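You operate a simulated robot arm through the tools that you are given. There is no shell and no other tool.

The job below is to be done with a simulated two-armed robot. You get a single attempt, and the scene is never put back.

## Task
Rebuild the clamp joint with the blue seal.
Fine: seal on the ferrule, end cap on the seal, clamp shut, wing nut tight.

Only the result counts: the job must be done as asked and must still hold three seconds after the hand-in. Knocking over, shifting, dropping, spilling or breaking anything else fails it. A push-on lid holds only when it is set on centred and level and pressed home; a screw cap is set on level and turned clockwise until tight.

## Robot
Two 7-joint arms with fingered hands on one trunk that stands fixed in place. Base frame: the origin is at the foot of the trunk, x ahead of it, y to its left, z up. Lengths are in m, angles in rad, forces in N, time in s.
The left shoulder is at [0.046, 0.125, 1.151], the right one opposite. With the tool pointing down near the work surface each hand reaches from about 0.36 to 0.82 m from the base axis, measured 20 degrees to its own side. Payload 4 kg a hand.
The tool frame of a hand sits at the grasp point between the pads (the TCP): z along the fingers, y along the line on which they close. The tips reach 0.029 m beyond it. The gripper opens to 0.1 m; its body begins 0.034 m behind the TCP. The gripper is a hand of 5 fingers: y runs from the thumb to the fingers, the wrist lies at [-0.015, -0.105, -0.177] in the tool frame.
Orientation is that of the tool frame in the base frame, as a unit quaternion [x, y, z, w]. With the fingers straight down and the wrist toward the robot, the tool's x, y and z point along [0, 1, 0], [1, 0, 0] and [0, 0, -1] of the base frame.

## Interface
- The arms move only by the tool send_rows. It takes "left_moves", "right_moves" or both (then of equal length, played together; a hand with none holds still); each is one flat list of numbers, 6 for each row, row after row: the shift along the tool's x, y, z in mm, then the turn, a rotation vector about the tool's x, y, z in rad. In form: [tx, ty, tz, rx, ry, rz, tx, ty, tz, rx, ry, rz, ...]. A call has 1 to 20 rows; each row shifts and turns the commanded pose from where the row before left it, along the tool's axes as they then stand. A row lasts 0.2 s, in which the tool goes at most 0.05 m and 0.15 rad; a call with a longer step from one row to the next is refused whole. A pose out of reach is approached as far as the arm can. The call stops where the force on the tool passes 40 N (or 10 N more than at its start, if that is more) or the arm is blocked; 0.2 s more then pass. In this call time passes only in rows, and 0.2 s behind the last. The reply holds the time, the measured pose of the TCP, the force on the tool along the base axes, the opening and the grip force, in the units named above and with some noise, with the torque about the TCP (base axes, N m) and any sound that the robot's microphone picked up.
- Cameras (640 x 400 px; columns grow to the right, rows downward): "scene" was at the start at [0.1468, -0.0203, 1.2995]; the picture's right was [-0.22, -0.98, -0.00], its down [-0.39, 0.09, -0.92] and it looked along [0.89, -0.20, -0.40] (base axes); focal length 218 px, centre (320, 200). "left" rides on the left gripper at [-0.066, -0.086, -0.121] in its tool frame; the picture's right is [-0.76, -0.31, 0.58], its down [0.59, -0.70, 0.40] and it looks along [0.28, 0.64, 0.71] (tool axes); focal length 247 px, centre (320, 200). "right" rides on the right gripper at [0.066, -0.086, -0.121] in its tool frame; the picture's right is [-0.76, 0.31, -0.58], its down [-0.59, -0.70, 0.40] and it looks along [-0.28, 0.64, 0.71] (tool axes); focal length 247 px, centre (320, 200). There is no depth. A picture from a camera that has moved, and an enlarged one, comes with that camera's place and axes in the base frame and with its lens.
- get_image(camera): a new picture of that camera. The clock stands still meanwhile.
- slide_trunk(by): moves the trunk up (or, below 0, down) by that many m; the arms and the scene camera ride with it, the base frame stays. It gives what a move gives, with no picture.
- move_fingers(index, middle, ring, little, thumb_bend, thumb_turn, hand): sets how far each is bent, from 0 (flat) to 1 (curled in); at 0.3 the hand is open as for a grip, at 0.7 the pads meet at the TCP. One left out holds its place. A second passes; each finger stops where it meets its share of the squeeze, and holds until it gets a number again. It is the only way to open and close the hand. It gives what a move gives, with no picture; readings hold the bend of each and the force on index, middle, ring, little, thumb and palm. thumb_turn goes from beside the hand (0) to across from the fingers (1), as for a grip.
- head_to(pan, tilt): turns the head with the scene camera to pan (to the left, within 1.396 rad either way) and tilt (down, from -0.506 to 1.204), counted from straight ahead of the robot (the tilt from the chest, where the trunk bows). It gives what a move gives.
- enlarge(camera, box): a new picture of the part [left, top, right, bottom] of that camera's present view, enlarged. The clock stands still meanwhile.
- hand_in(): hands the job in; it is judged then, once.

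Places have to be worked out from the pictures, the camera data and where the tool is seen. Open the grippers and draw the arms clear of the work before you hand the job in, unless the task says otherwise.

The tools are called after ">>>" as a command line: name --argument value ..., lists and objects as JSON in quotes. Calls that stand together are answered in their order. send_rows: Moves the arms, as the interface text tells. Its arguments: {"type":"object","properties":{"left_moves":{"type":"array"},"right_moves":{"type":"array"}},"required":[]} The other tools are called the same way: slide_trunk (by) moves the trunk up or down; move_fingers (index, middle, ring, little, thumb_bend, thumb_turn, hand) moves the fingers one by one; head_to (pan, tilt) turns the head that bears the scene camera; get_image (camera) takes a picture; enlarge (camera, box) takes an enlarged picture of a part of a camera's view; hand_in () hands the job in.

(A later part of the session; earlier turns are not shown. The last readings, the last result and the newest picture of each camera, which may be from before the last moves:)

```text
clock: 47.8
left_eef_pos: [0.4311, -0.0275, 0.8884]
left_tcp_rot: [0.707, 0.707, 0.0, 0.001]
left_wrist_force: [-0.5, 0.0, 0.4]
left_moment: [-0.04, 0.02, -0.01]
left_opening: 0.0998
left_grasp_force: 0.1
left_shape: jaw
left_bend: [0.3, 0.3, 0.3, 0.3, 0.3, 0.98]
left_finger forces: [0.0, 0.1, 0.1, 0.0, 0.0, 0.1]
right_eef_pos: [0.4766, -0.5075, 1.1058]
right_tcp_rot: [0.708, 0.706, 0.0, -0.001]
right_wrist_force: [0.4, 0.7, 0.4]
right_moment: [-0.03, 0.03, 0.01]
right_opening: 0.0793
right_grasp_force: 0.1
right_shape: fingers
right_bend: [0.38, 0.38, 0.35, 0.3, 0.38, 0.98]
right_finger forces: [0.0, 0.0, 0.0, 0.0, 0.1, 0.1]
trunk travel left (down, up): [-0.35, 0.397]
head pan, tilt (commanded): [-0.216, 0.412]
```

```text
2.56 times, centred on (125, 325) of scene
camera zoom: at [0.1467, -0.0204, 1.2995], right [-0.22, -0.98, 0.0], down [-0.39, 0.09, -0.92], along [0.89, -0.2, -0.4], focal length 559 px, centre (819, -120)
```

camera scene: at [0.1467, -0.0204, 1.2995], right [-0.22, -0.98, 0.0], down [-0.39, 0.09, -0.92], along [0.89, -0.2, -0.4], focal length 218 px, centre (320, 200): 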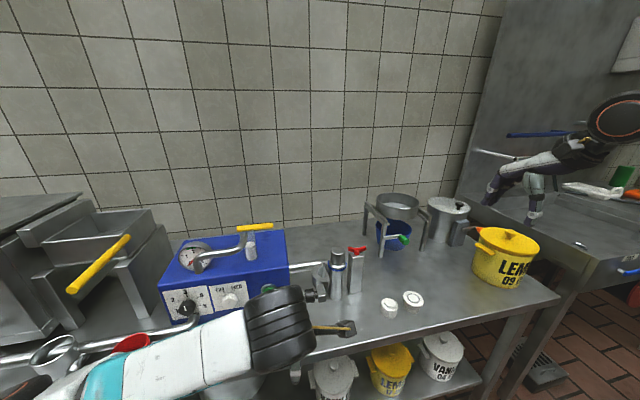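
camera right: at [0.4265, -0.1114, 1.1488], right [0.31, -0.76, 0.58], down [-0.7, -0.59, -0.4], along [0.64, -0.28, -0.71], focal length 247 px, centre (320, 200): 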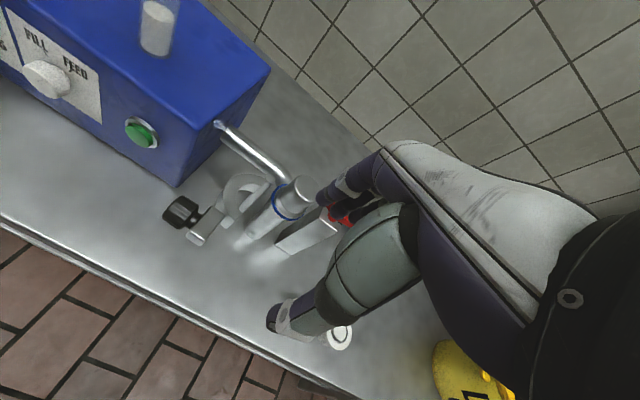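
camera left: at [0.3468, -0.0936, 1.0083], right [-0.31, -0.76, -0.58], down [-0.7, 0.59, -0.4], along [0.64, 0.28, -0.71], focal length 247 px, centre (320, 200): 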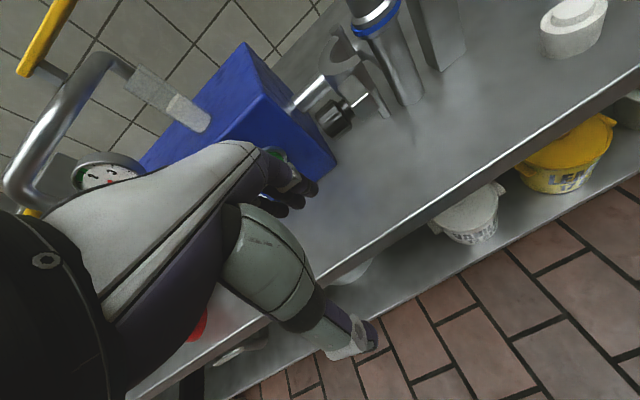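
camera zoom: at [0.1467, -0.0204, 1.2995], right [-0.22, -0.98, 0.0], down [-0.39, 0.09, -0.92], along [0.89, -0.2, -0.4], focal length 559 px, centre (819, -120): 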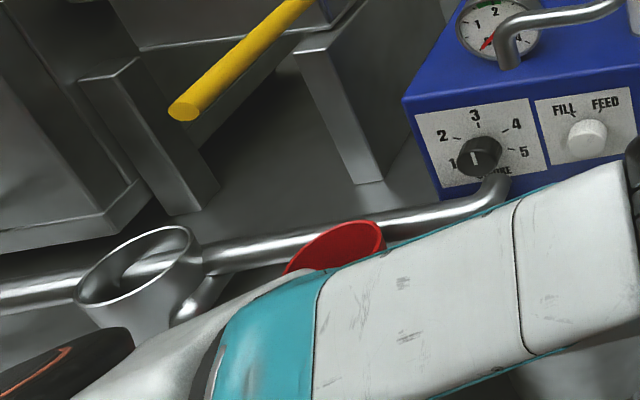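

Knob confirmed near (0.536,-0.082). I move the left hand forward 48 mm and down 12 mm so the index is beside the knob's end.

>>> send_rows --left_moves '[0, 16, 4, 0, 0, 0, 0, 16, 4, 0, 0, 0, 0, 16, 4, 0, 0, 0, 0, 0, 0, 0, 0, 0]'

>>> enlarge --camera "left" --box '[240, 100, 420, 240]'

>>> enlarge --camera "scene" --box '[240, 240, 380, 345]'

```text
clock: 48.8
left_eef_pos: [0.4806, -0.028, 0.8765]
left_tcp_rot: [0.707, 0.707, -0.001, 0.0]
left_wrist_force: [0.4, -0.1, 0.1]
left_moment: [0.03, 0.0, 0.01]
left_opening: 0.0997
left_grasp_force: 0.0
left_shape: jaw
left_bend: [0.3, 0.3, 0.3, 0.3, 0.3, 0.98]
left_finger forces: [0.1, 0.1, 0.1, 0.0, 0.0, 0.0]
right_eef_pos: [0.4766, -0.5067, 1.1065]
right_tcp_rot: [0.707, 0.707, 0.0, 0.0]
right_wrist_force: [-0.4, 0.3, 0.3]
right_moment: [-0.02, -0.02, 0.0]
right_opening: 0.0794
right_grasp_force: 0.0
right_shape: fingers
right_bend: [0.38, 0.38, 0.35, 0.3, 0.38, 0.98]
right_finger forces: [0.0, 0.0, 0.0, 0.0, 0.0, 0.0]
trunk travel left (down, up): [-0.35, 0.397]
head pan, tilt (commanded): [-0.216, 0.412]
```

```text
2.86 times, centred on (330, 170) of left
camera zoom: at [0.3958, -0.0937, 0.9967], right [-0.31, -0.76, -0.58], down [-0.7, 0.59, -0.4], along [0.64, 0.28, -0.71], focal length 706 px, centre (291, 286)
```

zoom: 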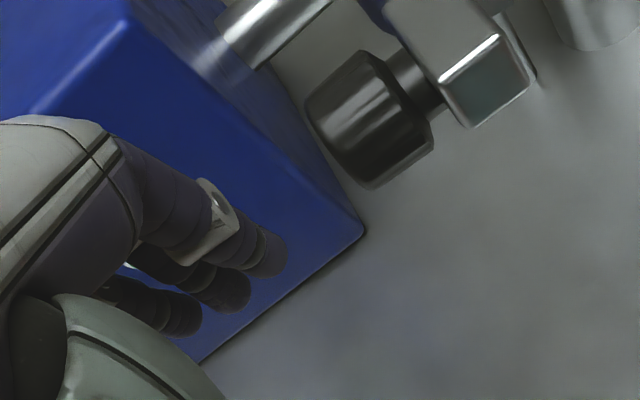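

```text
3.81 times, centred on (310, 292) of scene
camera zoom: at [0.1468, -0.0203, 1.2995], right [-0.22, -0.98, 0.0], down [-0.39, 0.09, -0.92], along [0.89, -0.2, -0.4], focal length 832 px, centre (358, -152)
```

zoom: 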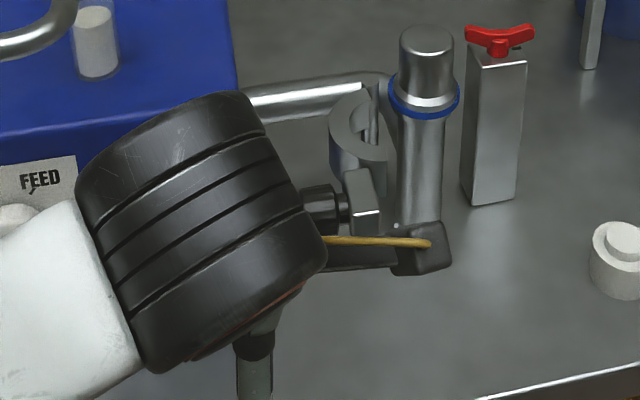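

The knob's centre sits at x≈0.535 while the index is at ≈0.546; I shift back 12 mm and approach the knob's end until contact.

>>> send_rows --left_moves '[-10, -11.6, 0, 0, 0, 0, -7, 0, 0, 0, 0, 0, -7, -1, 0, 0, 0, 0, 0, 0, 0, 0, 0, 0]'

>>> enlarge --camera "left" --box '[240, 100, 420, 240]'

>>> enlarge --camera "scene" --box '[240, 240, 380, 345]'

```text
clock: 49.8
left_eef_pos: [0.4671, -0.0509, 0.8782]
left_tcp_rot: [0.707, 0.708, -0.001, 0.0]
left_wrist_force: [0.0, -0.2, -0.9]
left_moment: [-0.01, 0.01, -0.02]
left_opening: 0.0997
left_grasp_force: 0.0
left_shape: jaw
left_bend: [0.3, 0.3, 0.3, 0.3, 0.3, 0.98]
left_finger forces: [0.0, 0.0, 0.0, 0.1, 0.0, 0.0]
right_eef_pos: [0.4761, -0.5076, 1.1072]
right_tcp_rot: [0.708, 0.707, 0.0, 0.0]
right_wrist_force: [-0.4, -0.8, 0.6]
right_moment: [-0.01, -0.04, -0.02]
right_opening: 0.0793
right_grasp_force: 0.1
right_shape: fingers
right_bend: [0.38, 0.38, 0.35, 0.3, 0.38, 0.98]
right_finger forces: [0.0, 0.0, 0.0, 0.0, 0.0, 0.0]
trunk travel left (down, up): [-0.35, 0.397]
head pan, tilt (commanded): [-0.216, 0.412]
```

```text
2.86 times, centred on (330, 170) of left
camera zoom: at [0.3834, -0.1175, 0.9977], right [-0.31, -0.76, -0.58], down [-0.7, 0.59, -0.4], along [0.64, 0.28, -0.71], focal length 706 px, centre (291, 286)
```

zoom: 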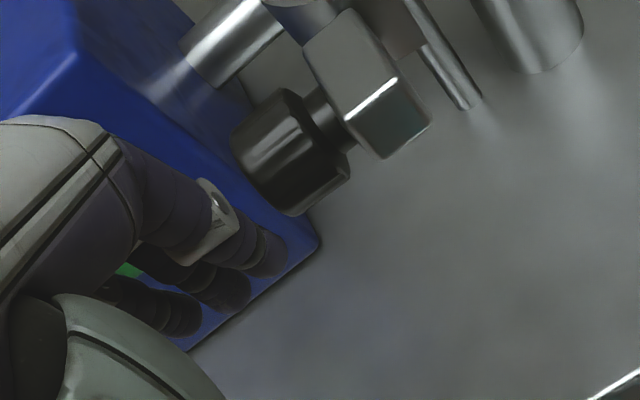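

```text
3.81 times, centred on (310, 292) of scene
camera zoom: at [0.1468, -0.0203, 1.2995], right [-0.22, -0.98, 0.0], down [-0.39, 0.09, -0.92], along [0.89, -0.2, -0.4], focal length 832 px, centre (358, -152)
```

zoom: 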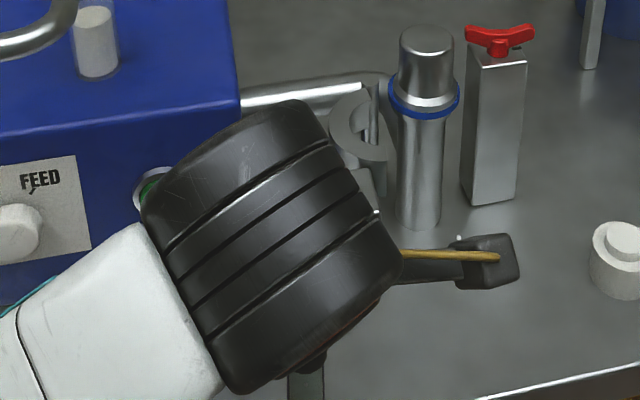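

Still a few mm gap. I follow the arc: first close the gap, then swing the first ~20°.

>>> send_rows --left_moves '[-5, 1, 0, 0, 0, 0, -9.5, -6, 0, 0, 0, 0, -9.5, -6, 0, 0, 0, 0, -10.3, -4.2, 0, 0, 0, 0, -10.3, -4.1, 0, 0, 0, 0]'

>>> enlarge --camera "left" --box '[200, 60, 440, 240]'

>>> enlarge --camera "scene" --box '[260, 240, 400, 345]'

```text
clock: 51.0
left_eef_pos: [0.4493, -0.0962, 0.8773]
left_tcp_rot: [0.707, 0.708, 0.0, 0.0]
left_wrist_force: [0.3, 0.7, 0.3]
left_moment: [0.03, 0.05, 0.05]
left_opening: 0.1003
left_grasp_force: 0.0
left_shape: jaw
left_bend: [0.3, 0.3, 0.3, 0.3, 0.3, 0.98]
left_finger forces: [0.1, 0.0, 0.1, 0.0, 0.0, 0.0]
right_eef_pos: [0.4753, -0.5084, 1.1069]
right_tcp_rot: [0.708, 0.707, 0.0, 0.0]
right_wrist_force: [-0.5, 0.1, 0.2]
right_moment: [-0.04, -0.02, 0.01]
right_opening: 0.0794
right_grasp_force: 0.1
right_shape: fingers
right_bend: [0.38, 0.38, 0.35, 0.3, 0.38, 0.98]
right_finger forces: [0.1, 0.0, 0.0, 0.0, 0.0, 0.0]
trunk travel left (down, up): [-0.35, 0.397]
head pan, tilt (commanded): [-0.216, 0.412]
```

```text
2.22 times, centred on (320, 150) of left
camera zoom: at [0.3642, -0.1629, 0.9976], right [-0.31, -0.76, -0.58], down [-0.7, 0.59, -0.4], along [0.64, 0.28, -0.71], focal length 549 px, centre (320, 311)
```

zoom: 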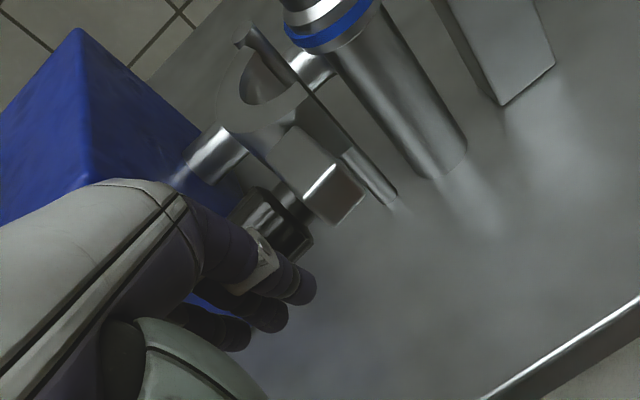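

```text
3.81 times, centred on (330, 292) of scene
camera zoom: at [0.1467, -0.0206, 1.2995], right [-0.22, -0.98, 0.0], down [-0.39, 0.09, -0.92], along [0.89, -0.2, -0.4], focal length 832 px, centre (282, -152)
```

zoom: 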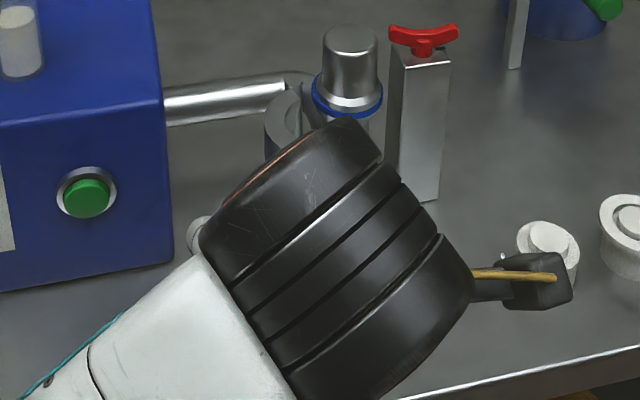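

The clamp has swung ~17° with negligible resistance. I continue along the arc to about 50°.

>>> send_rows --left_moves '[-10, -2.6, 0, 0, 0, 0, -11, -2, 0, 0, 0, 0, -11.2, -0.6, 0, 0, 0, 0, -11.2, -0.1, 0, 0, 0, 0, -11.1, 1.3, 0, 0, 0, 0, -11.1, 1.9, 0, 0, 0, 0]'

>>> enlarge --camera "left" --box '[200, 60, 440, 240]'

>>> get_image --camera "scene"

```text
clock: 52.4
left_eef_pos: [0.4475, -0.1636, 0.8765]
left_tcp_rot: [0.707, 0.707, 0.0, -0.001]
left_wrist_force: [-0.5, -0.5, 0.5]
left_moment: [0.01, 0.0, 0.0]
left_opening: 0.0997
left_grasp_force: 0.1
left_shape: jaw
left_bend: [0.3, 0.3, 0.3, 0.3, 0.3, 0.98]
left_finger forces: [0.1, 0.0, 0.0, 0.1, 0.0, 0.1]
right_eef_pos: [0.4758, -0.5072, 1.1057]
right_tcp_rot: [0.708, 0.707, 0.0, 0.0]
right_wrist_force: [-0.4, 0.1, -0.2]
right_moment: [0.01, -0.05, -0.01]
right_opening: 0.0792
right_grasp_force: 0.0
right_shape: fingers
right_bend: [0.38, 0.38, 0.35, 0.3, 0.38, 0.98]
right_finger forces: [0.0, 0.0, 0.0, 0.0, 0.1, 0.0]
trunk travel left (down, up): [-0.35, 0.397]
head pan, tilt (commanded): [-0.216, 0.412]
```

```text
2.22 times, centred on (320, 150) of left
camera zoom: at [0.3618, -0.2286, 0.9972], right [-0.31, -0.76, -0.58], down [-0.7, 0.59, -0.4], along [0.64, 0.28, -0.71], focal length 549 px, centre (320, 311)
```

zoom: 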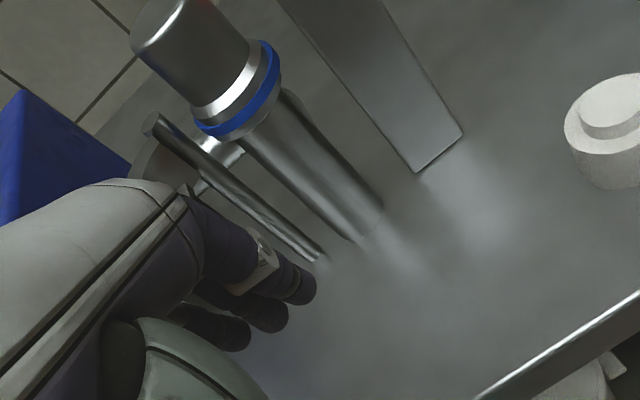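

```text
taken
camera scene: at [0.1468, -0.0207, 1.2995], right [-0.22, -0.98, 0.0], down [-0.39, 0.09, -0.92], along [0.89, -0.2, -0.4], focal length 218 px, centre (320, 200)
```

scene: 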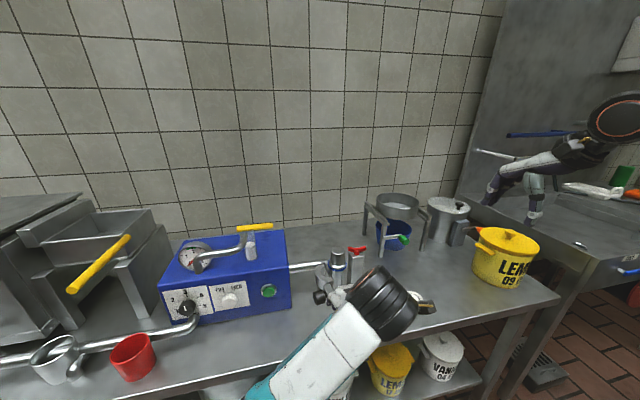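

The finger seems to have slipped past the knob. I enlarge the scene to see where the clamp is now.

>>> enlarge --camera "scene" --box '[290, 235, 390, 320]'

>>> get_image --camera "left"

```text
4.71 times, centred on (340, 278) of scene
camera zoom: at [0.1468, -0.0207, 1.2995], right [-0.22, -0.98, 0.0], down [-0.39, 0.09, -0.92], along [0.89, -0.2, -0.4], focal length 1028 px, centre (226, -165)
```

zoom: 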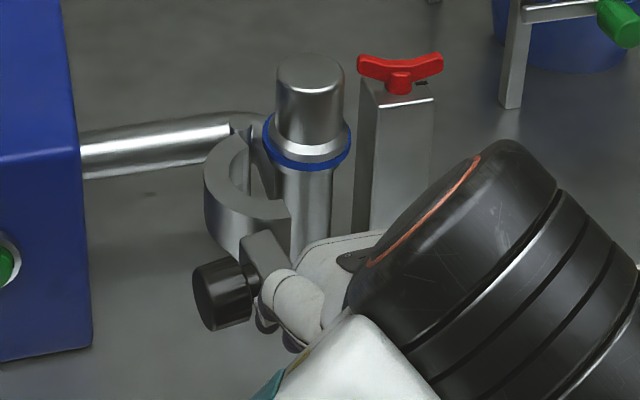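

```text
taken
camera left: at [0.3618, -0.2286, 0.9972], right [-0.31, -0.76, -0.58], down [-0.7, 0.59, -0.4], along [0.64, 0.28, -0.71], focal length 247 px, centre (320, 200)
```

left: 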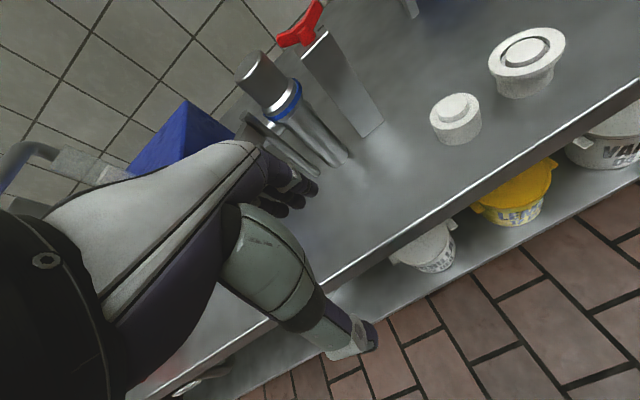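

The finger slid off the knob's end after ~10° of swing. I will instead trap the index in the pocket between knob and ring. First I back off, raise, and curl the other left fingers out of the way.

>>> send_rows --left_moves '[0, -25, 0, 0, 0, 0, 0, -30, 0, 0, 0, 0, 0, 0, -35, 0, 0, 0, 0, 0, -35, 0, 0, 0, 30, 0, -10, 0, 0, 0, 35, 0, 0, 0, 0, 0, 35, 0, 0, 0, 0, 0]'

>>> move_fingers --hand "left" --index 0.3 --middle 0.8 --ring 0.8 --little 0.8

>>> get_image --camera "left"

>>> enlarge --camera "scene" --box '[250, 230, 390, 335]'

```text
clock: 54.2
left_eef_pos: [0.4262, -0.0199, 0.9375]
left_tcp_rot: [0.693, 0.718, 0.069, -0.011]
left_wrist_force: [0.2, 0.8, 0.6]
left_moment: [0.01, 0.01, 0.01]
left_opening: 0.1001
left_grasp_force: 0.0
left_shape: jaw
left_bend: [0.3, 0.3, 0.3, 0.3, 0.3, 0.98]
left_finger forces: [0.0, 0.0, 0.0, 0.1, 0.1, 0.1]
left hand out of reach, approached as far as the arm can: row 4, 5
right_eef_pos: [0.4769, -0.5077, 1.1056]
right_tcp_rot: [0.707, 0.707, 0.0, 0.0]
right_wrist_force: [0.1, 0.3, 0.2]
right_moment: [0.02, 0.0, 0.01]
right_opening: 0.0793
right_grasp_force: 0.0
right_shape: fingers
right_bend: [0.38, 0.38, 0.35, 0.3, 0.38, 0.98]
right_finger forces: [0.0, 0.1, 0.1, 0.0, 0.1, 0.1]
trunk travel left (down, up): [-0.35, 0.397]
head pan, tilt (commanded): [-0.216, 0.412]
stopped in row 7 (left hand): the arm was blocked; the commanded pose is now the measured one
```

```text
clock: 55.2
left_eef_pos: [0.4272, -0.0199, 0.9372]
left_tcp_rot: [0.693, 0.718, 0.067, -0.01]
left_wrist_force: [-0.3, -0.6, -0.1]
left_moment: [-0.01, -0.01, 0.0]
left_opening: 0.0986
left_grasp_force: 0.0
left_shape: fingers
left_bend: [0.3, 0.8, 0.8, 0.8, 0.3, 0.98]
left_finger forces: [0.0, 0.0, 0.0, 0.0, 0.1, 0.0]
right_eef_pos: [0.4771, -0.5068, 1.1058]
right_tcp_rot: [0.707, 0.707, -0.001, 0.0]
right_wrist_force: [-0.6, 0.1, 0.2]
right_moment: [-0.01, 0.0, 0.02]
right_opening: 0.0793
right_grasp_force: 0.0
right_shape: fingers
right_bend: [0.38, 0.38, 0.35, 0.3, 0.38, 0.98]
right_finger forces: [0.0, 0.1, 0.0, 0.0, 0.0, 0.0]
trunk travel left (down, up): [-0.35, 0.397]
head pan, tilt (commanded): [-0.216, 0.412]
```

```text
taken
camera left: at [0.3348, -0.1015, 1.0418], right [-0.23, -0.7, -0.68], down [-0.69, 0.61, -0.39], along [0.68, 0.38, -0.62], focal length 247 px, centre (320, 200)
```

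left: 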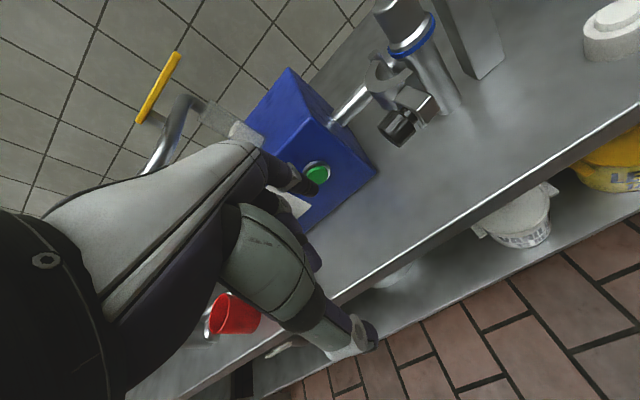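

```text
3.81 times, centred on (320, 282) of scene
camera zoom: at [0.1467, -0.0204, 1.2995], right [-0.22, -0.98, 0.0], down [-0.39, 0.09, -0.92], along [0.89, -0.2, -0.4], focal length 832 px, centre (320, -114)
```

zoom: 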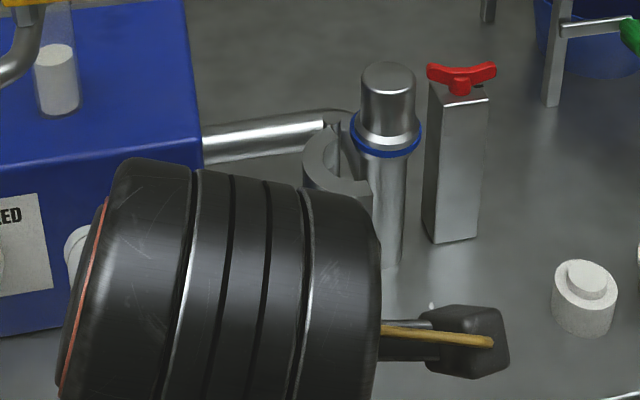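

The left arm got too close to the torso, was blocked, and is slightly rotated. I move forward a little and restore the straight-down orientation.

>>> send_rows --left_moves '[0, 15, 0, 0, 0, 0, 0, 15, 0, 0, 0, 0, 0, 10, 0, 0.04, -0.055, 0.018, 0, 5, 0, 0.04, -0.055, 0.018, 0, 0, 0, 0, 0, 0]'

>>> get_image --camera "left"

>>> get_image --camera "scene"

```text
clock: 56.6
left_eef_pos: [0.4762, 0.0096, 0.9238]
left_tcp_rot: [0.698, 0.716, 0.026, -0.027]
left_wrist_force: [-0.9, 0.6, 0.2]
left_moment: [-0.02, 0.03, -0.03]
left_opening: 0.0988
left_grasp_force: 0.0
left_shape: fingers
left_bend: [0.3, 0.8, 0.8, 0.8, 0.3, 0.98]
left_finger forces: [0.0, 0.1, 0.0, 0.0, 0.0, 0.0]
right_eef_pos: [0.4764, -0.5068, 1.1075]
right_tcp_rot: [0.708, 0.707, 0.0, 0.0]
right_wrist_force: [0.5, 0.7, -0.3]
right_moment: [-0.02, -0.03, 0.01]
right_opening: 0.0795
right_grasp_force: 0.1
right_shape: fingers
right_bend: [0.38, 0.38, 0.35, 0.3, 0.38, 0.98]
right_finger forces: [0.0, 0.1, 0.1, 0.0, 0.0, 0.1]
trunk travel left (down, up): [-0.35, 0.397]
head pan, tilt (commanded): [-0.216, 0.412]
stopped in row 5 (left hand): the arm was blocked; the commanded pose is now the measured one
```

```text
taken
camera left: at [0.3936, -0.0675, 1.0388], right [-0.29, -0.72, -0.63], down [-0.72, 0.6, -0.35], along [0.63, 0.35, -0.69], focal length 247 px, centre (320, 200)
```

left: 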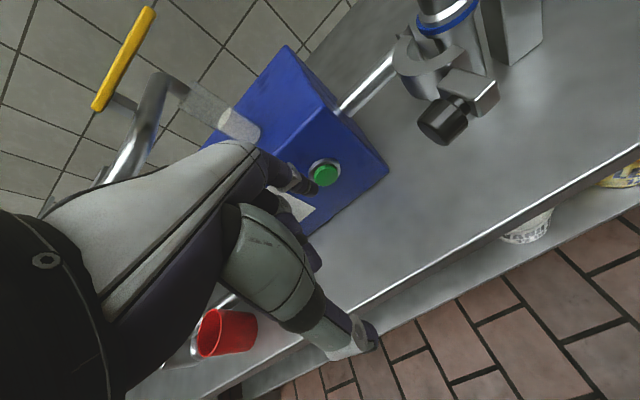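

```text
taken
camera scene: at [0.1468, -0.0203, 1.2995], right [-0.22, -0.98, 0.0], down [-0.39, 0.09, -0.92], along [0.89, -0.2, -0.4], focal length 218 px, centre (320, 200)
```

scene: 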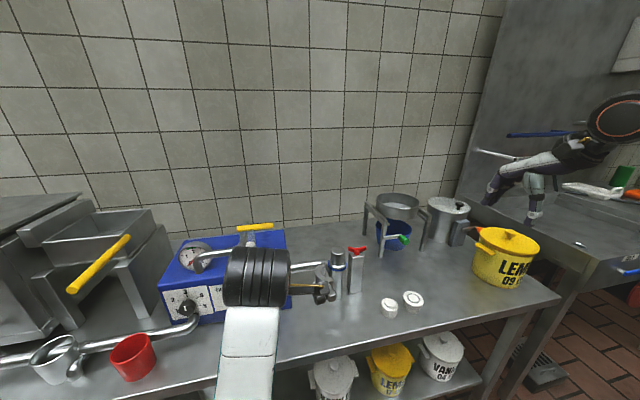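

The left arm is in an awkward, cramped configuration. I raise it and move it outward to the left while correcting its orientation.

>>> send_rows --left_moves '[15, 0, -25, 0, 0, 0, 20, 0, -30, 0, 0, 0, 20, 0, -30, 0, -0.04, 0.0125, 20, 0, -30, 0, -0.035, 0.0125, 20, 10, -20, 0, 0, 0]'

>>> get_image --camera "scene"

```text
clock: 57.8
left_eef_pos: [0.5132, 0.0847, 0.9962]
left_tcp_rot: [0.711, 0.703, -0.003, 0.004]
left_wrist_force: [-35.5, -3.9, 12.2]
left_moment: [0.1, -1.12, -0.16]
left_opening: 0.0664
left_grasp_force: 18.8
left_shape: fingers
left_bend: [0.57, 0.8, 0.8, 0.8, 0.3, 0.98]
left_finger forces: [19.3, 17.5, 0.0, 0.0, 0.1, 0.1]
left hand out of reach, approached as far as the arm can: row 2, 3, 4, 5
right_eef_pos: [0.4728, -0.5064, 1.1088]
right_tcp_rot: [0.707, 0.707, 0.002, 0.002]
right_wrist_force: [-1.1, 0.7, -0.9]
right_moment: [0.03, 0.01, -0.01]
right_opening: 0.0793
right_grasp_force: 0.0
right_shape: fingers
right_bend: [0.38, 0.38, 0.35, 0.3, 0.38, 0.98]
right_finger forces: [0.1, 0.1, 0.0, 0.0, 0.1, 0.0]
trunk travel left (down, up): [-0.35, 0.397]
head pan, tilt (commanded): [-0.216, 0.412]
stopped in row 5 (left hand): the force on the tool passed its limit at 45 N (the readings are from after the stop); the commanded pose is now the measured one
```

```text
taken
camera scene: at [0.1404, -0.0205, 1.3007], right [-0.22, -0.98, 0.0], down [-0.39, 0.09, -0.92], along [0.9, -0.2, -0.4], focal length 218 px, centre (320, 200)
```

scene: 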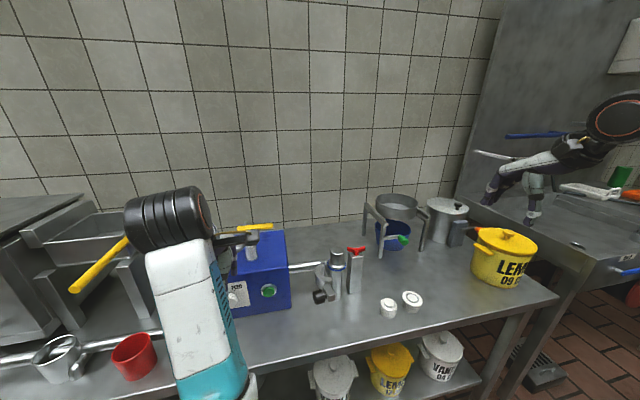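

The left fingers bumped something on the pump (35 N); I retreat gently away from it (−x) at once and inspect.

>>> send_rows --left_moves '[0, -8, 0, 0, 0, 0, 0, -8, 0, 0, 0, 0]'

>>> get_image --camera "scene"

>>> get_image --camera "left"

```text
clock: 58.4
left_eef_pos: [0.5138, 0.0846, 0.9973]
left_tcp_rot: [0.711, 0.704, -0.005, 0.002]
left_wrist_force: [-34.5, -6.5, 10.0]
left_moment: [0.15, -1.0, -0.22]
left_opening: 0.0665
left_grasp_force: 17.4
left_shape: fingers
left_bend: [0.57, 0.8, 0.8, 0.8, 0.3, 0.98]
left_finger forces: [18.9, 16.6, 0.1, 0.1, 0.0, 0.1]
left hand out of reach, approached as far as the arm can: row 1, 2
right_eef_pos: [0.4718, -0.5077, 1.1079]
right_tcp_rot: [0.707, 0.707, 0.0, 0.002]
right_wrist_force: [1.0, -1.0, -0.3]
right_moment: [0.0, 0.01, 0.02]
right_opening: 0.0795
right_grasp_force: 0.1
right_shape: fingers
right_bend: [0.38, 0.38, 0.35, 0.3, 0.38, 0.98]
right_finger forces: [0.0, 0.0, 0.0, 0.1, 0.1, 0.1]
trunk travel left (down, up): [-0.35, 0.397]
head pan, tilt (commanded): [-0.216, 0.412]
```

```text
taken
camera scene: at [0.1413, -0.0213, 1.3002], right [-0.22, -0.98, 0.0], down [-0.39, 0.09, -0.92], along [0.9, -0.2, -0.4], focal length 218 px, centre (320, 200)
```

scene: 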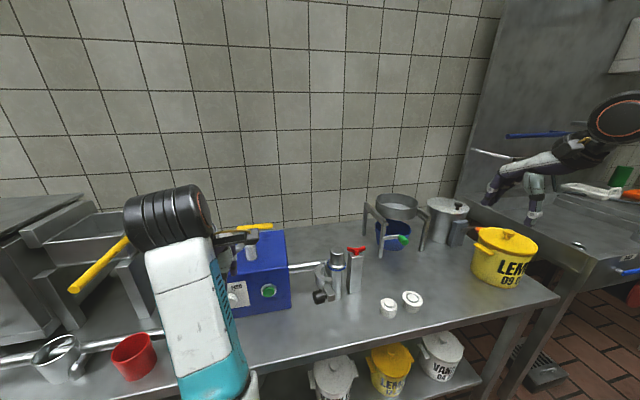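

```text
taken
camera left: at [0.4283, 0.0205, 1.118], right [-0.32, -0.76, -0.57], down [-0.7, 0.59, -0.4], along [0.64, 0.27, -0.72], focal length 247 px, centre (320, 200)
```

left: 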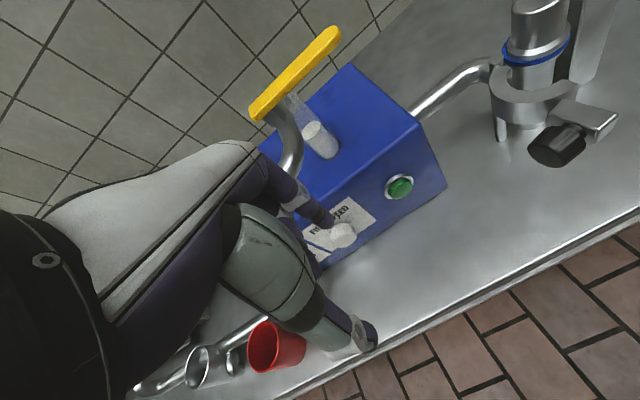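

The curled fingers press against the pump's spout pipe. I curl the left fingers fully to relieve that contact.

>>> move_fingers --hand "left" --index 1.0 --middle 1.0 --ring 1.0 --little 1.0

>>> enlarge --camera "left" --box '[200, 0, 460, 300]'

>>> enlarge --camera "scene" --box '[120, 170, 330, 400]'

```text
clock: 59.4
left_eef_pos: [0.5177, 0.0868, 0.9941]
left_tcp_rot: [0.709, 0.705, -0.007, 0.001]
left_wrist_force: [-7.1, 0.9, 5.1]
left_moment: [0.03, -0.37, 0.13]
left_opening: 0.0488
left_grasp_force: 4.6
left_shape: fingers
left_bend: [1.0, 1.0, 1.0, 1.0, 0.3, 0.98]
left_finger forces: [0.1, 8.6, 0.1, 0.1, 0.0, 0.0]
right_eef_pos: [0.4745, -0.507, 1.1068]
right_tcp_rot: [0.708, 0.707, 0.0, -0.001]
right_wrist_force: [0.0, -0.2, 0.8]
right_moment: [0.03, 0.02, 0.01]
right_opening: 0.0794
right_grasp_force: 0.1
right_shape: fingers
right_bend: [0.38, 0.38, 0.35, 0.3, 0.38, 0.98]
right_finger forces: [0.0, 0.1, 0.1, 0.1, 0.0, 0.0]
trunk travel left (down, up): [-0.35, 0.397]
head pan, tilt (commanded): [-0.216, 0.412]
```

```text
1.33 times, centred on (330, 150) of left
camera zoom: at [0.4323, 0.0219, 1.1161], right [-0.32, -0.76, -0.57], down [-0.7, 0.59, -0.4], along [0.64, 0.27, -0.72], focal length 329 px, centre (307, 267)
```

zoom: 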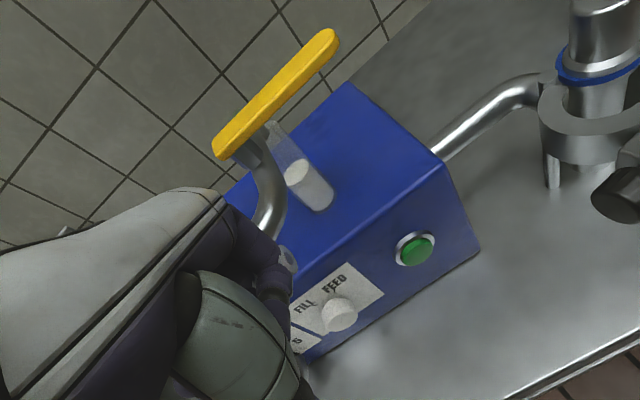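

```text
1.74 times, centred on (225, 285) of scene
camera zoom: at [0.1453, -0.0204, 1.2997], right [-0.22, -0.98, 0.0], down [-0.39, 0.09, -0.92], along [0.9, -0.2, -0.4], focal length 380 px, centre (485, 52)
```

zoom: 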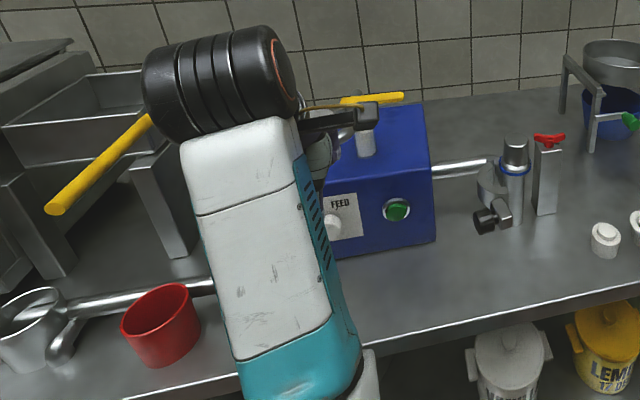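

Contact force dropped to ~7 N and the pump parts look unmoved. I try retreating again in −x and up.

>>> send_rows --left_moves '[0, -6, 0, 0, 0, 0, 0, -6, 0, 0, 0, 0, 0, -6, 0, 0, 0, 0]'

```text
clock: 60.2
left_eef_pos: [0.5162, 0.0858, 0.9951]
left_tcp_rot: [0.71, 0.704, -0.007, 0.001]
left_wrist_force: [-7.5, 2.4, 3.4]
left_moment: [-0.02, -0.35, 0.13]
left_opening: 0.049
left_grasp_force: 4.0
left_shape: fingers
left_bend: [1.0, 1.0, 1.0, 1.0, 0.3, 0.98]
left_finger forces: [0.0, 8.3, 0.0, 0.0, 0.0, 0.1]
left hand out of reach, approached as far as the arm can: row 1, 2, 3
right_eef_pos: [0.4752, -0.5072, 1.1067]
right_tcp_rot: [0.707, 0.707, 0.0, 0.0]
right_wrist_force: [0.2, 0.2, -0.1]
right_moment: [-0.02, 0.0, 0.0]
right_opening: 0.0794
right_grasp_force: 0.1
right_shape: fingers
right_bend: [0.38, 0.38, 0.35, 0.3, 0.38, 0.98]
right_finger forces: [0.0, 0.1, 0.0, 0.0, 0.1, 0.0]
trunk travel left (down, up): [-0.35, 0.397]
head pan, tilt (commanded): [-0.216, 0.412]
```

Still stuck in −x. I try a small upward step to see whether the arm can move that way.

>>> send_rows --left_moves '[10, 0, -10, 0, 0, 0, 10, 0, -10, 0, 0, 0]'

>>> get_image --camera "left"

```text
clock: 60.8
left_eef_pos: [0.5253, 0.0997, 1.0018]
left_tcp_rot: [0.713, 0.702, -0.006, 0.002]
left_wrist_force: [-29.1, -4.3, 9.7]
left_moment: [0.18, -0.7, -0.04]
left_opening: 0.0506
left_grasp_force: 15.9
left_shape: fingers
left_bend: [1.0, 1.0, 1.0, 1.0, 0.3, 0.98]
left_finger forces: [13.2, 15.2, 2.7, 0.1, 0.0, 0.0]
left hand out of reach, approached as far as the arm can: row 1, 2
right_eef_pos: [0.4711, -0.5086, 1.1097]
right_tcp_rot: [0.708, 0.706, -0.001, 0.001]
right_wrist_force: [-1.3, -0.5, -0.3]
right_moment: [0.0, 0.0, -0.02]
right_opening: 0.0795
right_grasp_force: 0.1
right_shape: fingers
right_bend: [0.38, 0.38, 0.35, 0.3, 0.38, 0.98]
right_finger forces: [0.0, 0.1, 0.0, 0.1, 0.1, 0.1]
trunk travel left (down, up): [-0.35, 0.397]
head pan, tilt (commanded): [-0.216, 0.412]
stopped in row 2 (left hand): the force on the tool passed its limit at 42 N (the readings are from after the stop); the commanded pose is now the measured one
```

```text
taken
camera left: at [0.4381, 0.0378, 1.1232], right [-0.32, -0.76, -0.56], down [-0.7, 0.59, -0.4], along [0.64, 0.26, -0.72], focal length 247 px, centre (320, 200)
```

left: 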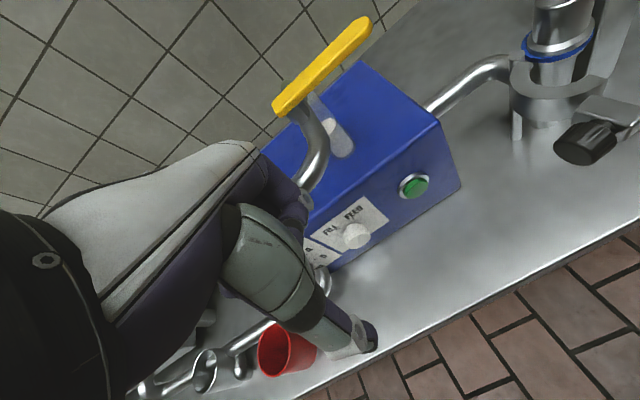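

The arm's inner reach boundary pushes the hand forward as it moves toward its shoulder. I go back the other way (−y, down), retracing the earlier path.

>>> send_rows --left_moves '[-10, -5, 8, 0, 0, 0, -15, -8, 12, 0, 0, 0, -15, -8, 12, 0, 0, 0]'

>>> get_image --camera "left"

>>> get_image --camera "scene"

```text
clock: 61.6
left_eef_pos: [0.5109, 0.0702, 0.975]
left_tcp_rot: [0.708, 0.707, 0.003, 0.003]
left_wrist_force: [-9.1, 3.2, 2.9]
left_moment: [-0.07, -0.42, 0.19]
left_opening: 0.049
left_grasp_force: 4.6
left_shape: fingers
left_bend: [1.0, 1.0, 1.0, 1.0, 0.3, 0.98]
left_finger forces: [0.0, 8.7, 0.0, 0.0, 0.0, 0.0]
right_eef_pos: [0.4747, -0.5065, 1.1057]
right_tcp_rot: [0.707, 0.707, 0.0, 0.0]
right_wrist_force: [0.9, 0.3, 0.2]
right_moment: [0.01, -0.03, 0.03]
right_opening: 0.0797
right_grasp_force: 0.1
right_shape: fingers
right_bend: [0.38, 0.38, 0.35, 0.3, 0.38, 0.98]
right_finger forces: [0.0, 0.1, 0.1, 0.1, 0.0, 0.1]
trunk travel left (down, up): [-0.35, 0.397]
head pan, tilt (commanded): [-0.216, 0.412]
```

```text
taken
camera left: at [0.4257, 0.0043, 1.0941], right [-0.3, -0.76, -0.58], down [-0.7, 0.59, -0.4], along [0.65, 0.28, -0.71], focal length 247 px, centre (320, 200)
```

left: 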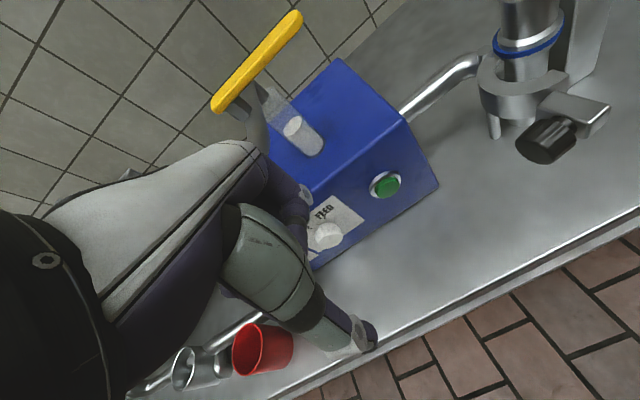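

```text
taken
camera scene: at [0.1457, -0.0202, 1.2995], right [-0.22, -0.98, 0.0], down [-0.39, 0.09, -0.92], along [0.9, -0.2, -0.4], focal length 218 px, centre (320, 200)
```

scene: 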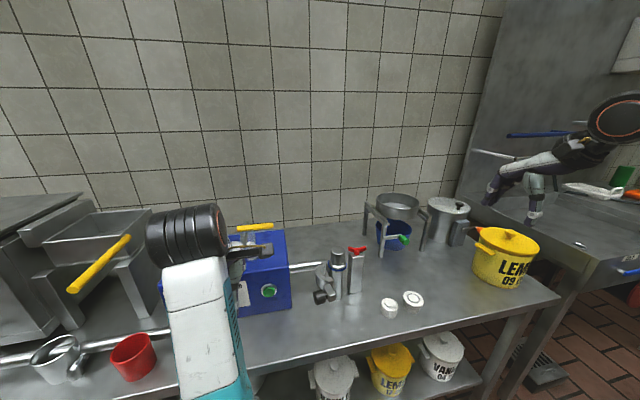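

No reach warning now. I continue the same way to get free of the pipe.

>>> send_rows --left_moves '[-10, -10, 8, 0, 0, 0, -10, -12, 8, 0, 0, 0, -15, -12, 8, 0, 0, 0]'

>>> get_image --camera "left"

```text
clock: 62.6
left_eef_pos: [0.4974, 0.0469, 0.9919]
left_tcp_rot: [0.7, 0.712, 0.044, 0.031]
left_wrist_force: [0.5, 0.2, -0.5]
left_moment: [-0.01, 0.0, 0.02]
left_opening: 0.0487
left_grasp_force: 0.0
left_shape: fingers
left_bend: [1.0, 1.0, 1.0, 1.0, 0.3, 0.98]
left_finger forces: [0.0, 0.0, 0.0, 0.0, 0.0, 0.0]
right_eef_pos: [0.4763, -0.5082, 1.1061]
right_tcp_rot: [0.707, 0.707, 0.0, -0.001]
right_wrist_force: [-0.2, -0.3, 0.6]
right_moment: [0.01, -0.04, 0.02]
right_opening: 0.0794
right_grasp_force: 0.0
right_shape: fingers
right_bend: [0.38, 0.38, 0.35, 0.3, 0.38, 0.98]
right_finger forces: [0.0, 0.0, 0.1, 0.0, 0.1, 0.0]
trunk travel left (down, up): [-0.35, 0.397]
head pan, tilt (commanded): [-0.216, 0.412]
stopped in row 3 (left hand): the arm was blocked; the commanded pose is now the measured one
```

```text
taken
camera left: at [0.402, -0.0225, 1.1003], right [-0.23, -0.75, -0.62], down [-0.67, 0.59, -0.46], along [0.71, 0.31, -0.63], focal length 247 px, centre (320, 200)
```

left: 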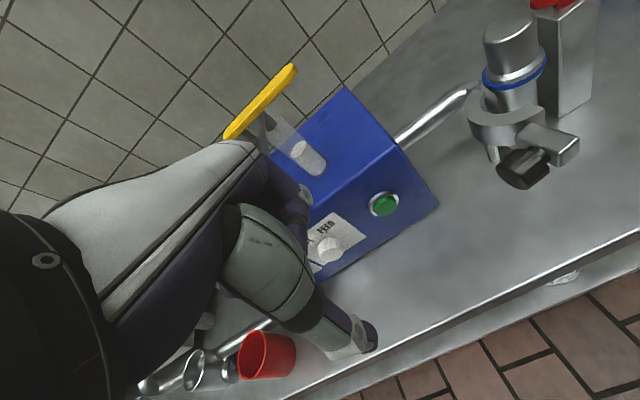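

Free of contact now, but the elbow has dropped in front of the torso and blocks. I raise the hand while yawing it so the wrist swings out to the left.

>>> send_rows --left_moves '[0, 0, -10, 0.03, -0.005, 0.1, 0, 0, -15, 0.03, -0.005, 0.1, 0, 0, -20, 0.03, -0.005, 0.1, 0, 0, -20, 0.016, -0.003, 0.1]'

>>> get_image --camera "scene"

>>> get_image --camera "left"

```text
clock: 63.6
left_eef_pos: [0.5383, 0.0245, 1.0022]
left_tcp_rot: [0.832, 0.555, 0.005, -0.003]
left_wrist_force: [-6.2, -14.9, 13.0]
left_moment: [0.61, -0.39, -0.23]
left_opening: 0.0488
left_grasp_force: 10.4
left_shape: fingers
left_bend: [1.0, 1.0, 1.0, 1.0, 0.3, 0.98]
left_finger forces: [0.0, 0.0, 20.9, 0.1, 0.1, 0.1]
left hand out of reach, approached as far as the arm can: row 2, 3, 4
right_eef_pos: [0.4753, -0.5092, 1.1057]
right_tcp_rot: [0.708, 0.706, 0.001, 0.0]
right_wrist_force: [0.7, 0.1, -0.7]
right_moment: [0.01, 0.03, 0.01]
right_opening: 0.0792
right_grasp_force: 0.1
right_shape: fingers
right_bend: [0.38, 0.38, 0.35, 0.3, 0.38, 0.98]
right_finger forces: [0.1, 0.1, 0.1, 0.0, 0.0, 0.1]
trunk travel left (down, up): [-0.35, 0.397]
head pan, tilt (commanded): [-0.216, 0.412]
```

```text
taken
camera scene: at [0.1461, -0.0228, 1.2997], right [-0.22, -0.98, 0.0], down [-0.39, 0.09, -0.92], along [0.9, -0.2, -0.4], focal length 218 px, centre (320, 200)
```

scene: 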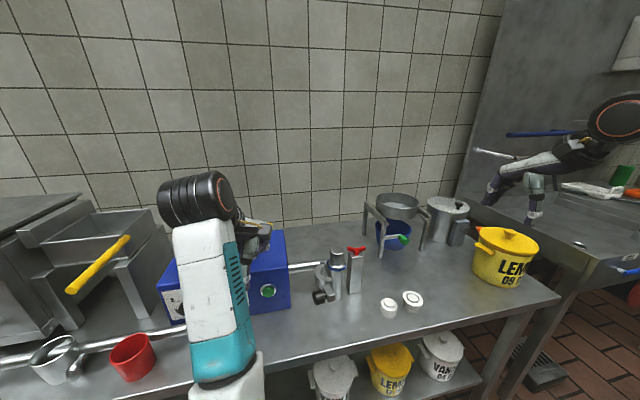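

```text
taken
camera left: at [0.4342, -0.0036, 1.1215], right [-0.57, -0.57, -0.59], down [-0.42, 0.82, -0.39], along [0.71, 0.02, -0.71], focal length 247 px, centre (320, 200)
```

left: 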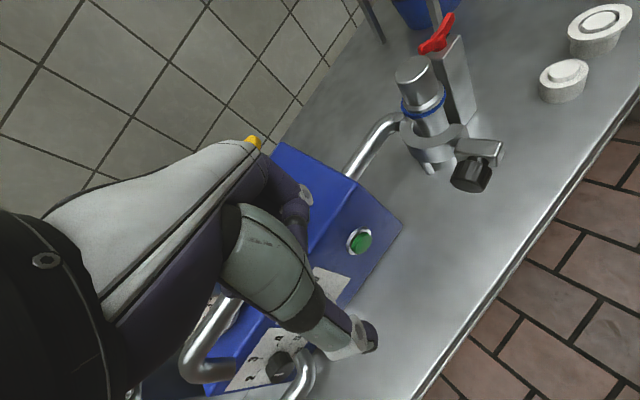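

The yaw worked but a finger touches the spout. I slide away to −y, where there is free space, then up.

>>> send_rows --left_moves '[-10, 0, 0, 0, 0, 0, -12, 0, 0, 0, 0, 0, -15, 0, 0, 0, 0, 0, -15, 0, 0, 0, 0, 0]'

>>> get_image --camera "scene"

```text
clock: 64.6
left_eef_pos: [0.5186, -0.0183, 0.9971]
left_tcp_rot: [0.83, 0.558, 0.003, -0.006]
left_wrist_force: [0.4, -0.2, 0.4]
left_moment: [-0.02, -0.01, 0.02]
left_opening: 0.0488
left_grasp_force: 0.1
left_shape: fingers
left_bend: [1.0, 1.0, 1.0, 1.0, 0.3, 0.98]
left_finger forces: [0.0, 0.0, 0.0, 0.1, 0.0, 0.0]
right_eef_pos: [0.476, -0.5076, 1.1064]
right_tcp_rot: [0.708, 0.706, 0.0, 0.0]
right_wrist_force: [-0.4, -0.1, 0.1]
right_moment: [-0.02, 0.0, 0.0]
right_opening: 0.0795
right_grasp_force: 0.0
right_shape: fingers
right_bend: [0.38, 0.38, 0.35, 0.3, 0.38, 0.98]
right_finger forces: [0.0, 0.0, 0.1, 0.0, 0.0, 0.1]
trunk travel left (down, up): [-0.35, 0.397]
head pan, tilt (commanded): [-0.216, 0.412]
```

```text
taken
camera scene: at [0.1468, -0.0206, 1.2994], right [-0.22, -0.98, 0.0], down [-0.39, 0.09, -0.92], along [0.89, -0.2, -0.4], focal length 218 px, centre (320, 200)
```

scene: 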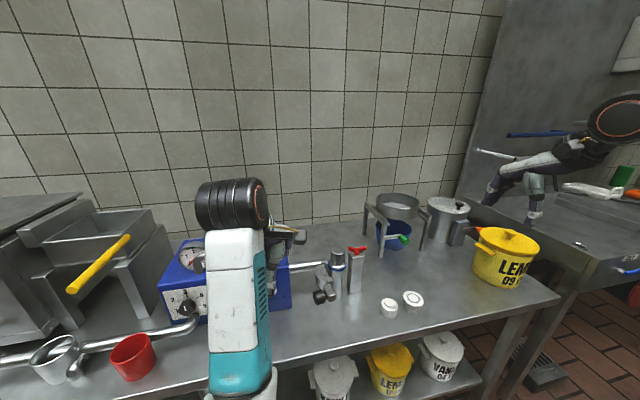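

Free again. I check the clamp's present angle.

>>> enlarge --camera "scene" --box '[290, 235, 390, 320]'

>>> get_image --camera "left"

>>> enlarge --camera "scene" --box '[150, 190, 300, 340]'

```text
4.71 times, centred on (340, 278) of scene
camera zoom: at [0.1468, -0.0206, 1.2994], right [-0.22, -0.98, 0.0], down [-0.39, 0.09, -0.92], along [0.89, -0.2, -0.4], focal length 1028 px, centre (226, -165)
```

zoom: 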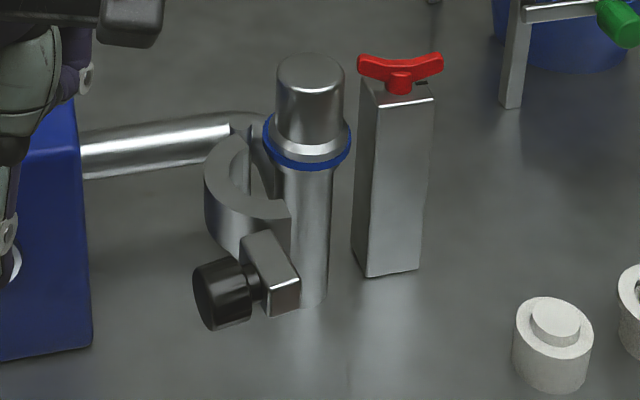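

```text
taken
camera left: at [0.416, -0.0484, 1.1175], right [-0.57, -0.58, -0.58], down [-0.43, 0.82, -0.39], along [0.7, 0.03, -0.71], focal length 247 px, centre (320, 200)
```

left: 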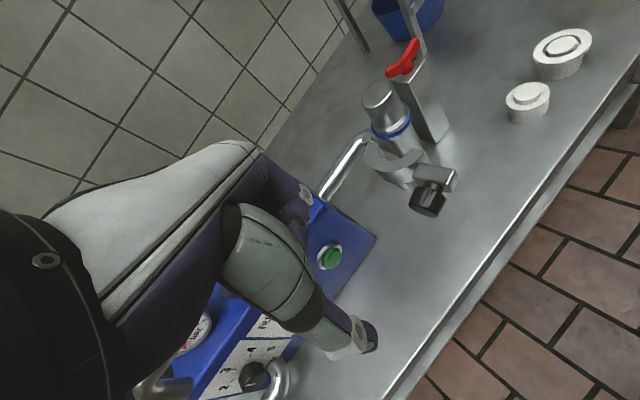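

```text
2.67 times, centred on (225, 265) of scene
camera zoom: at [0.1468, -0.0206, 1.2994], right [-0.22, -0.98, 0.0], down [-0.39, 0.09, -0.92], along [0.89, -0.2, -0.4], focal length 583 px, centre (573, 27)
```

zoom: 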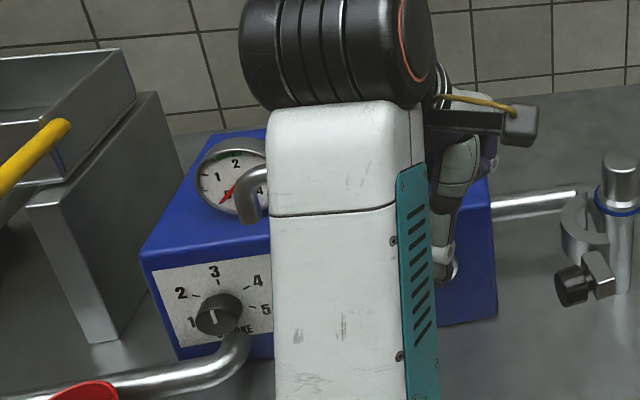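

The clamp is at ≈12° of swing; the yawed left hand now suits the push well. I move it over the pocket between knob and ring and extend only the index.

>>> send_rows --left_moves '[-15, 2, 0, 0, 0, 0, -15, 2, 0, 0, 0, 0, 0, 0, 0, 0, 0, 0]'

>>> move_fingers --hand "left" --index 0.3

>>> get_image --camera "left"

>>> enlarge --camera "scene" --box '[220, 200, 380, 320]'

```text
clock: 65.4
left_eef_pos: [0.511, -0.0469, 0.9977]
left_tcp_rot: [0.83, 0.558, 0.002, -0.007]
left_wrist_force: [-1.6, -0.6, -0.5]
left_moment: [0.0, 0.0, 0.01]
left_opening: 0.0489
left_grasp_force: 0.0
left_shape: fingers
left_bend: [1.0, 1.0, 1.0, 1.0, 0.3, 0.98]
left_finger forces: [0.0, 0.0, 0.0, 0.1, 0.0, 0.0]
right_eef_pos: [0.4753, -0.5071, 1.1055]
right_tcp_rot: [0.707, 0.707, 0.0, 0.0]
right_wrist_force: [0.7, -0.5, -0.3]
right_moment: [0.03, 0.01, -0.03]
right_opening: 0.0794
right_grasp_force: 0.0
right_shape: fingers
right_bend: [0.38, 0.38, 0.35, 0.3, 0.38, 0.98]
right_finger forces: [0.1, 0.0, 0.0, 0.0, 0.0, 0.0]
trunk travel left (down, up): [-0.35, 0.397]
head pan, tilt (commanded): [-0.216, 0.412]
```

```text
clock: 66.4
left_eef_pos: [0.5099, -0.0484, 0.998]
left_tcp_rot: [0.829, 0.559, 0.001, -0.007]
left_wrist_force: [0.1, -0.5, -0.4]
left_moment: [0.05, -0.03, 0.03]
left_opening: 0.0985
left_grasp_force: 0.0
left_shape: fingers
left_bend: [0.3, 1.0, 1.0, 1.0, 0.3, 0.98]
left_finger forces: [0.0, 0.0, 0.0, 0.0, 0.0, 0.0]
right_eef_pos: [0.4759, -0.5074, 1.106]
right_tcp_rot: [0.707, 0.707, 0.0, 0.001]
right_wrist_force: [0.0, -0.4, -0.4]
right_moment: [-0.01, -0.02, -0.01]
right_opening: 0.0793
right_grasp_force: 0.1
right_shape: fingers
right_bend: [0.38, 0.38, 0.35, 0.3, 0.38, 0.98]
right_finger forces: [0.0, 0.0, 0.0, 0.1, 0.0, 0.1]
trunk travel left (down, up): [-0.35, 0.397]
head pan, tilt (commanded): [-0.216, 0.412]
```

```text
taken
camera left: at [0.4076, -0.0776, 1.1177], right [-0.57, -0.58, -0.58], down [-0.43, 0.82, -0.39], along [0.7, 0.03, -0.71], focal length 247 px, centre (320, 200)
```

left: 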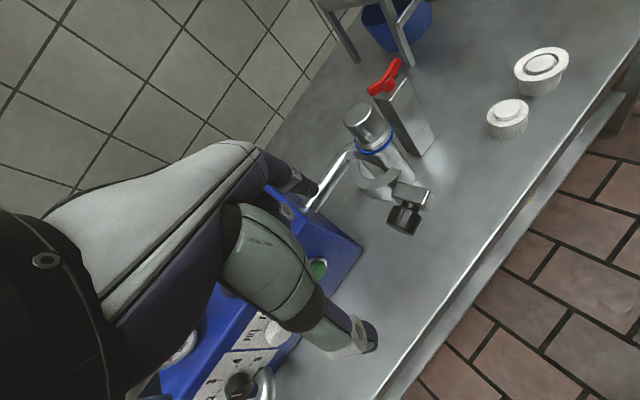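

```text
3.33 times, centred on (300, 260) of scene
camera zoom: at [0.1467, -0.0204, 1.2995], right [-0.22, -0.98, 0.0], down [-0.39, 0.09, -0.92], along [0.89, -0.2, -0.4], focal length 728 px, centre (387, 0)
```

zoom: 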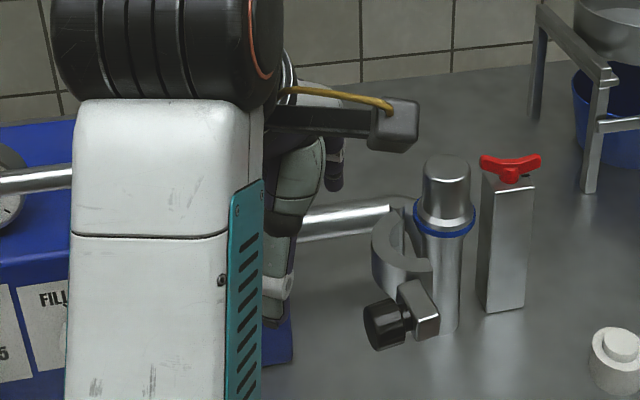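

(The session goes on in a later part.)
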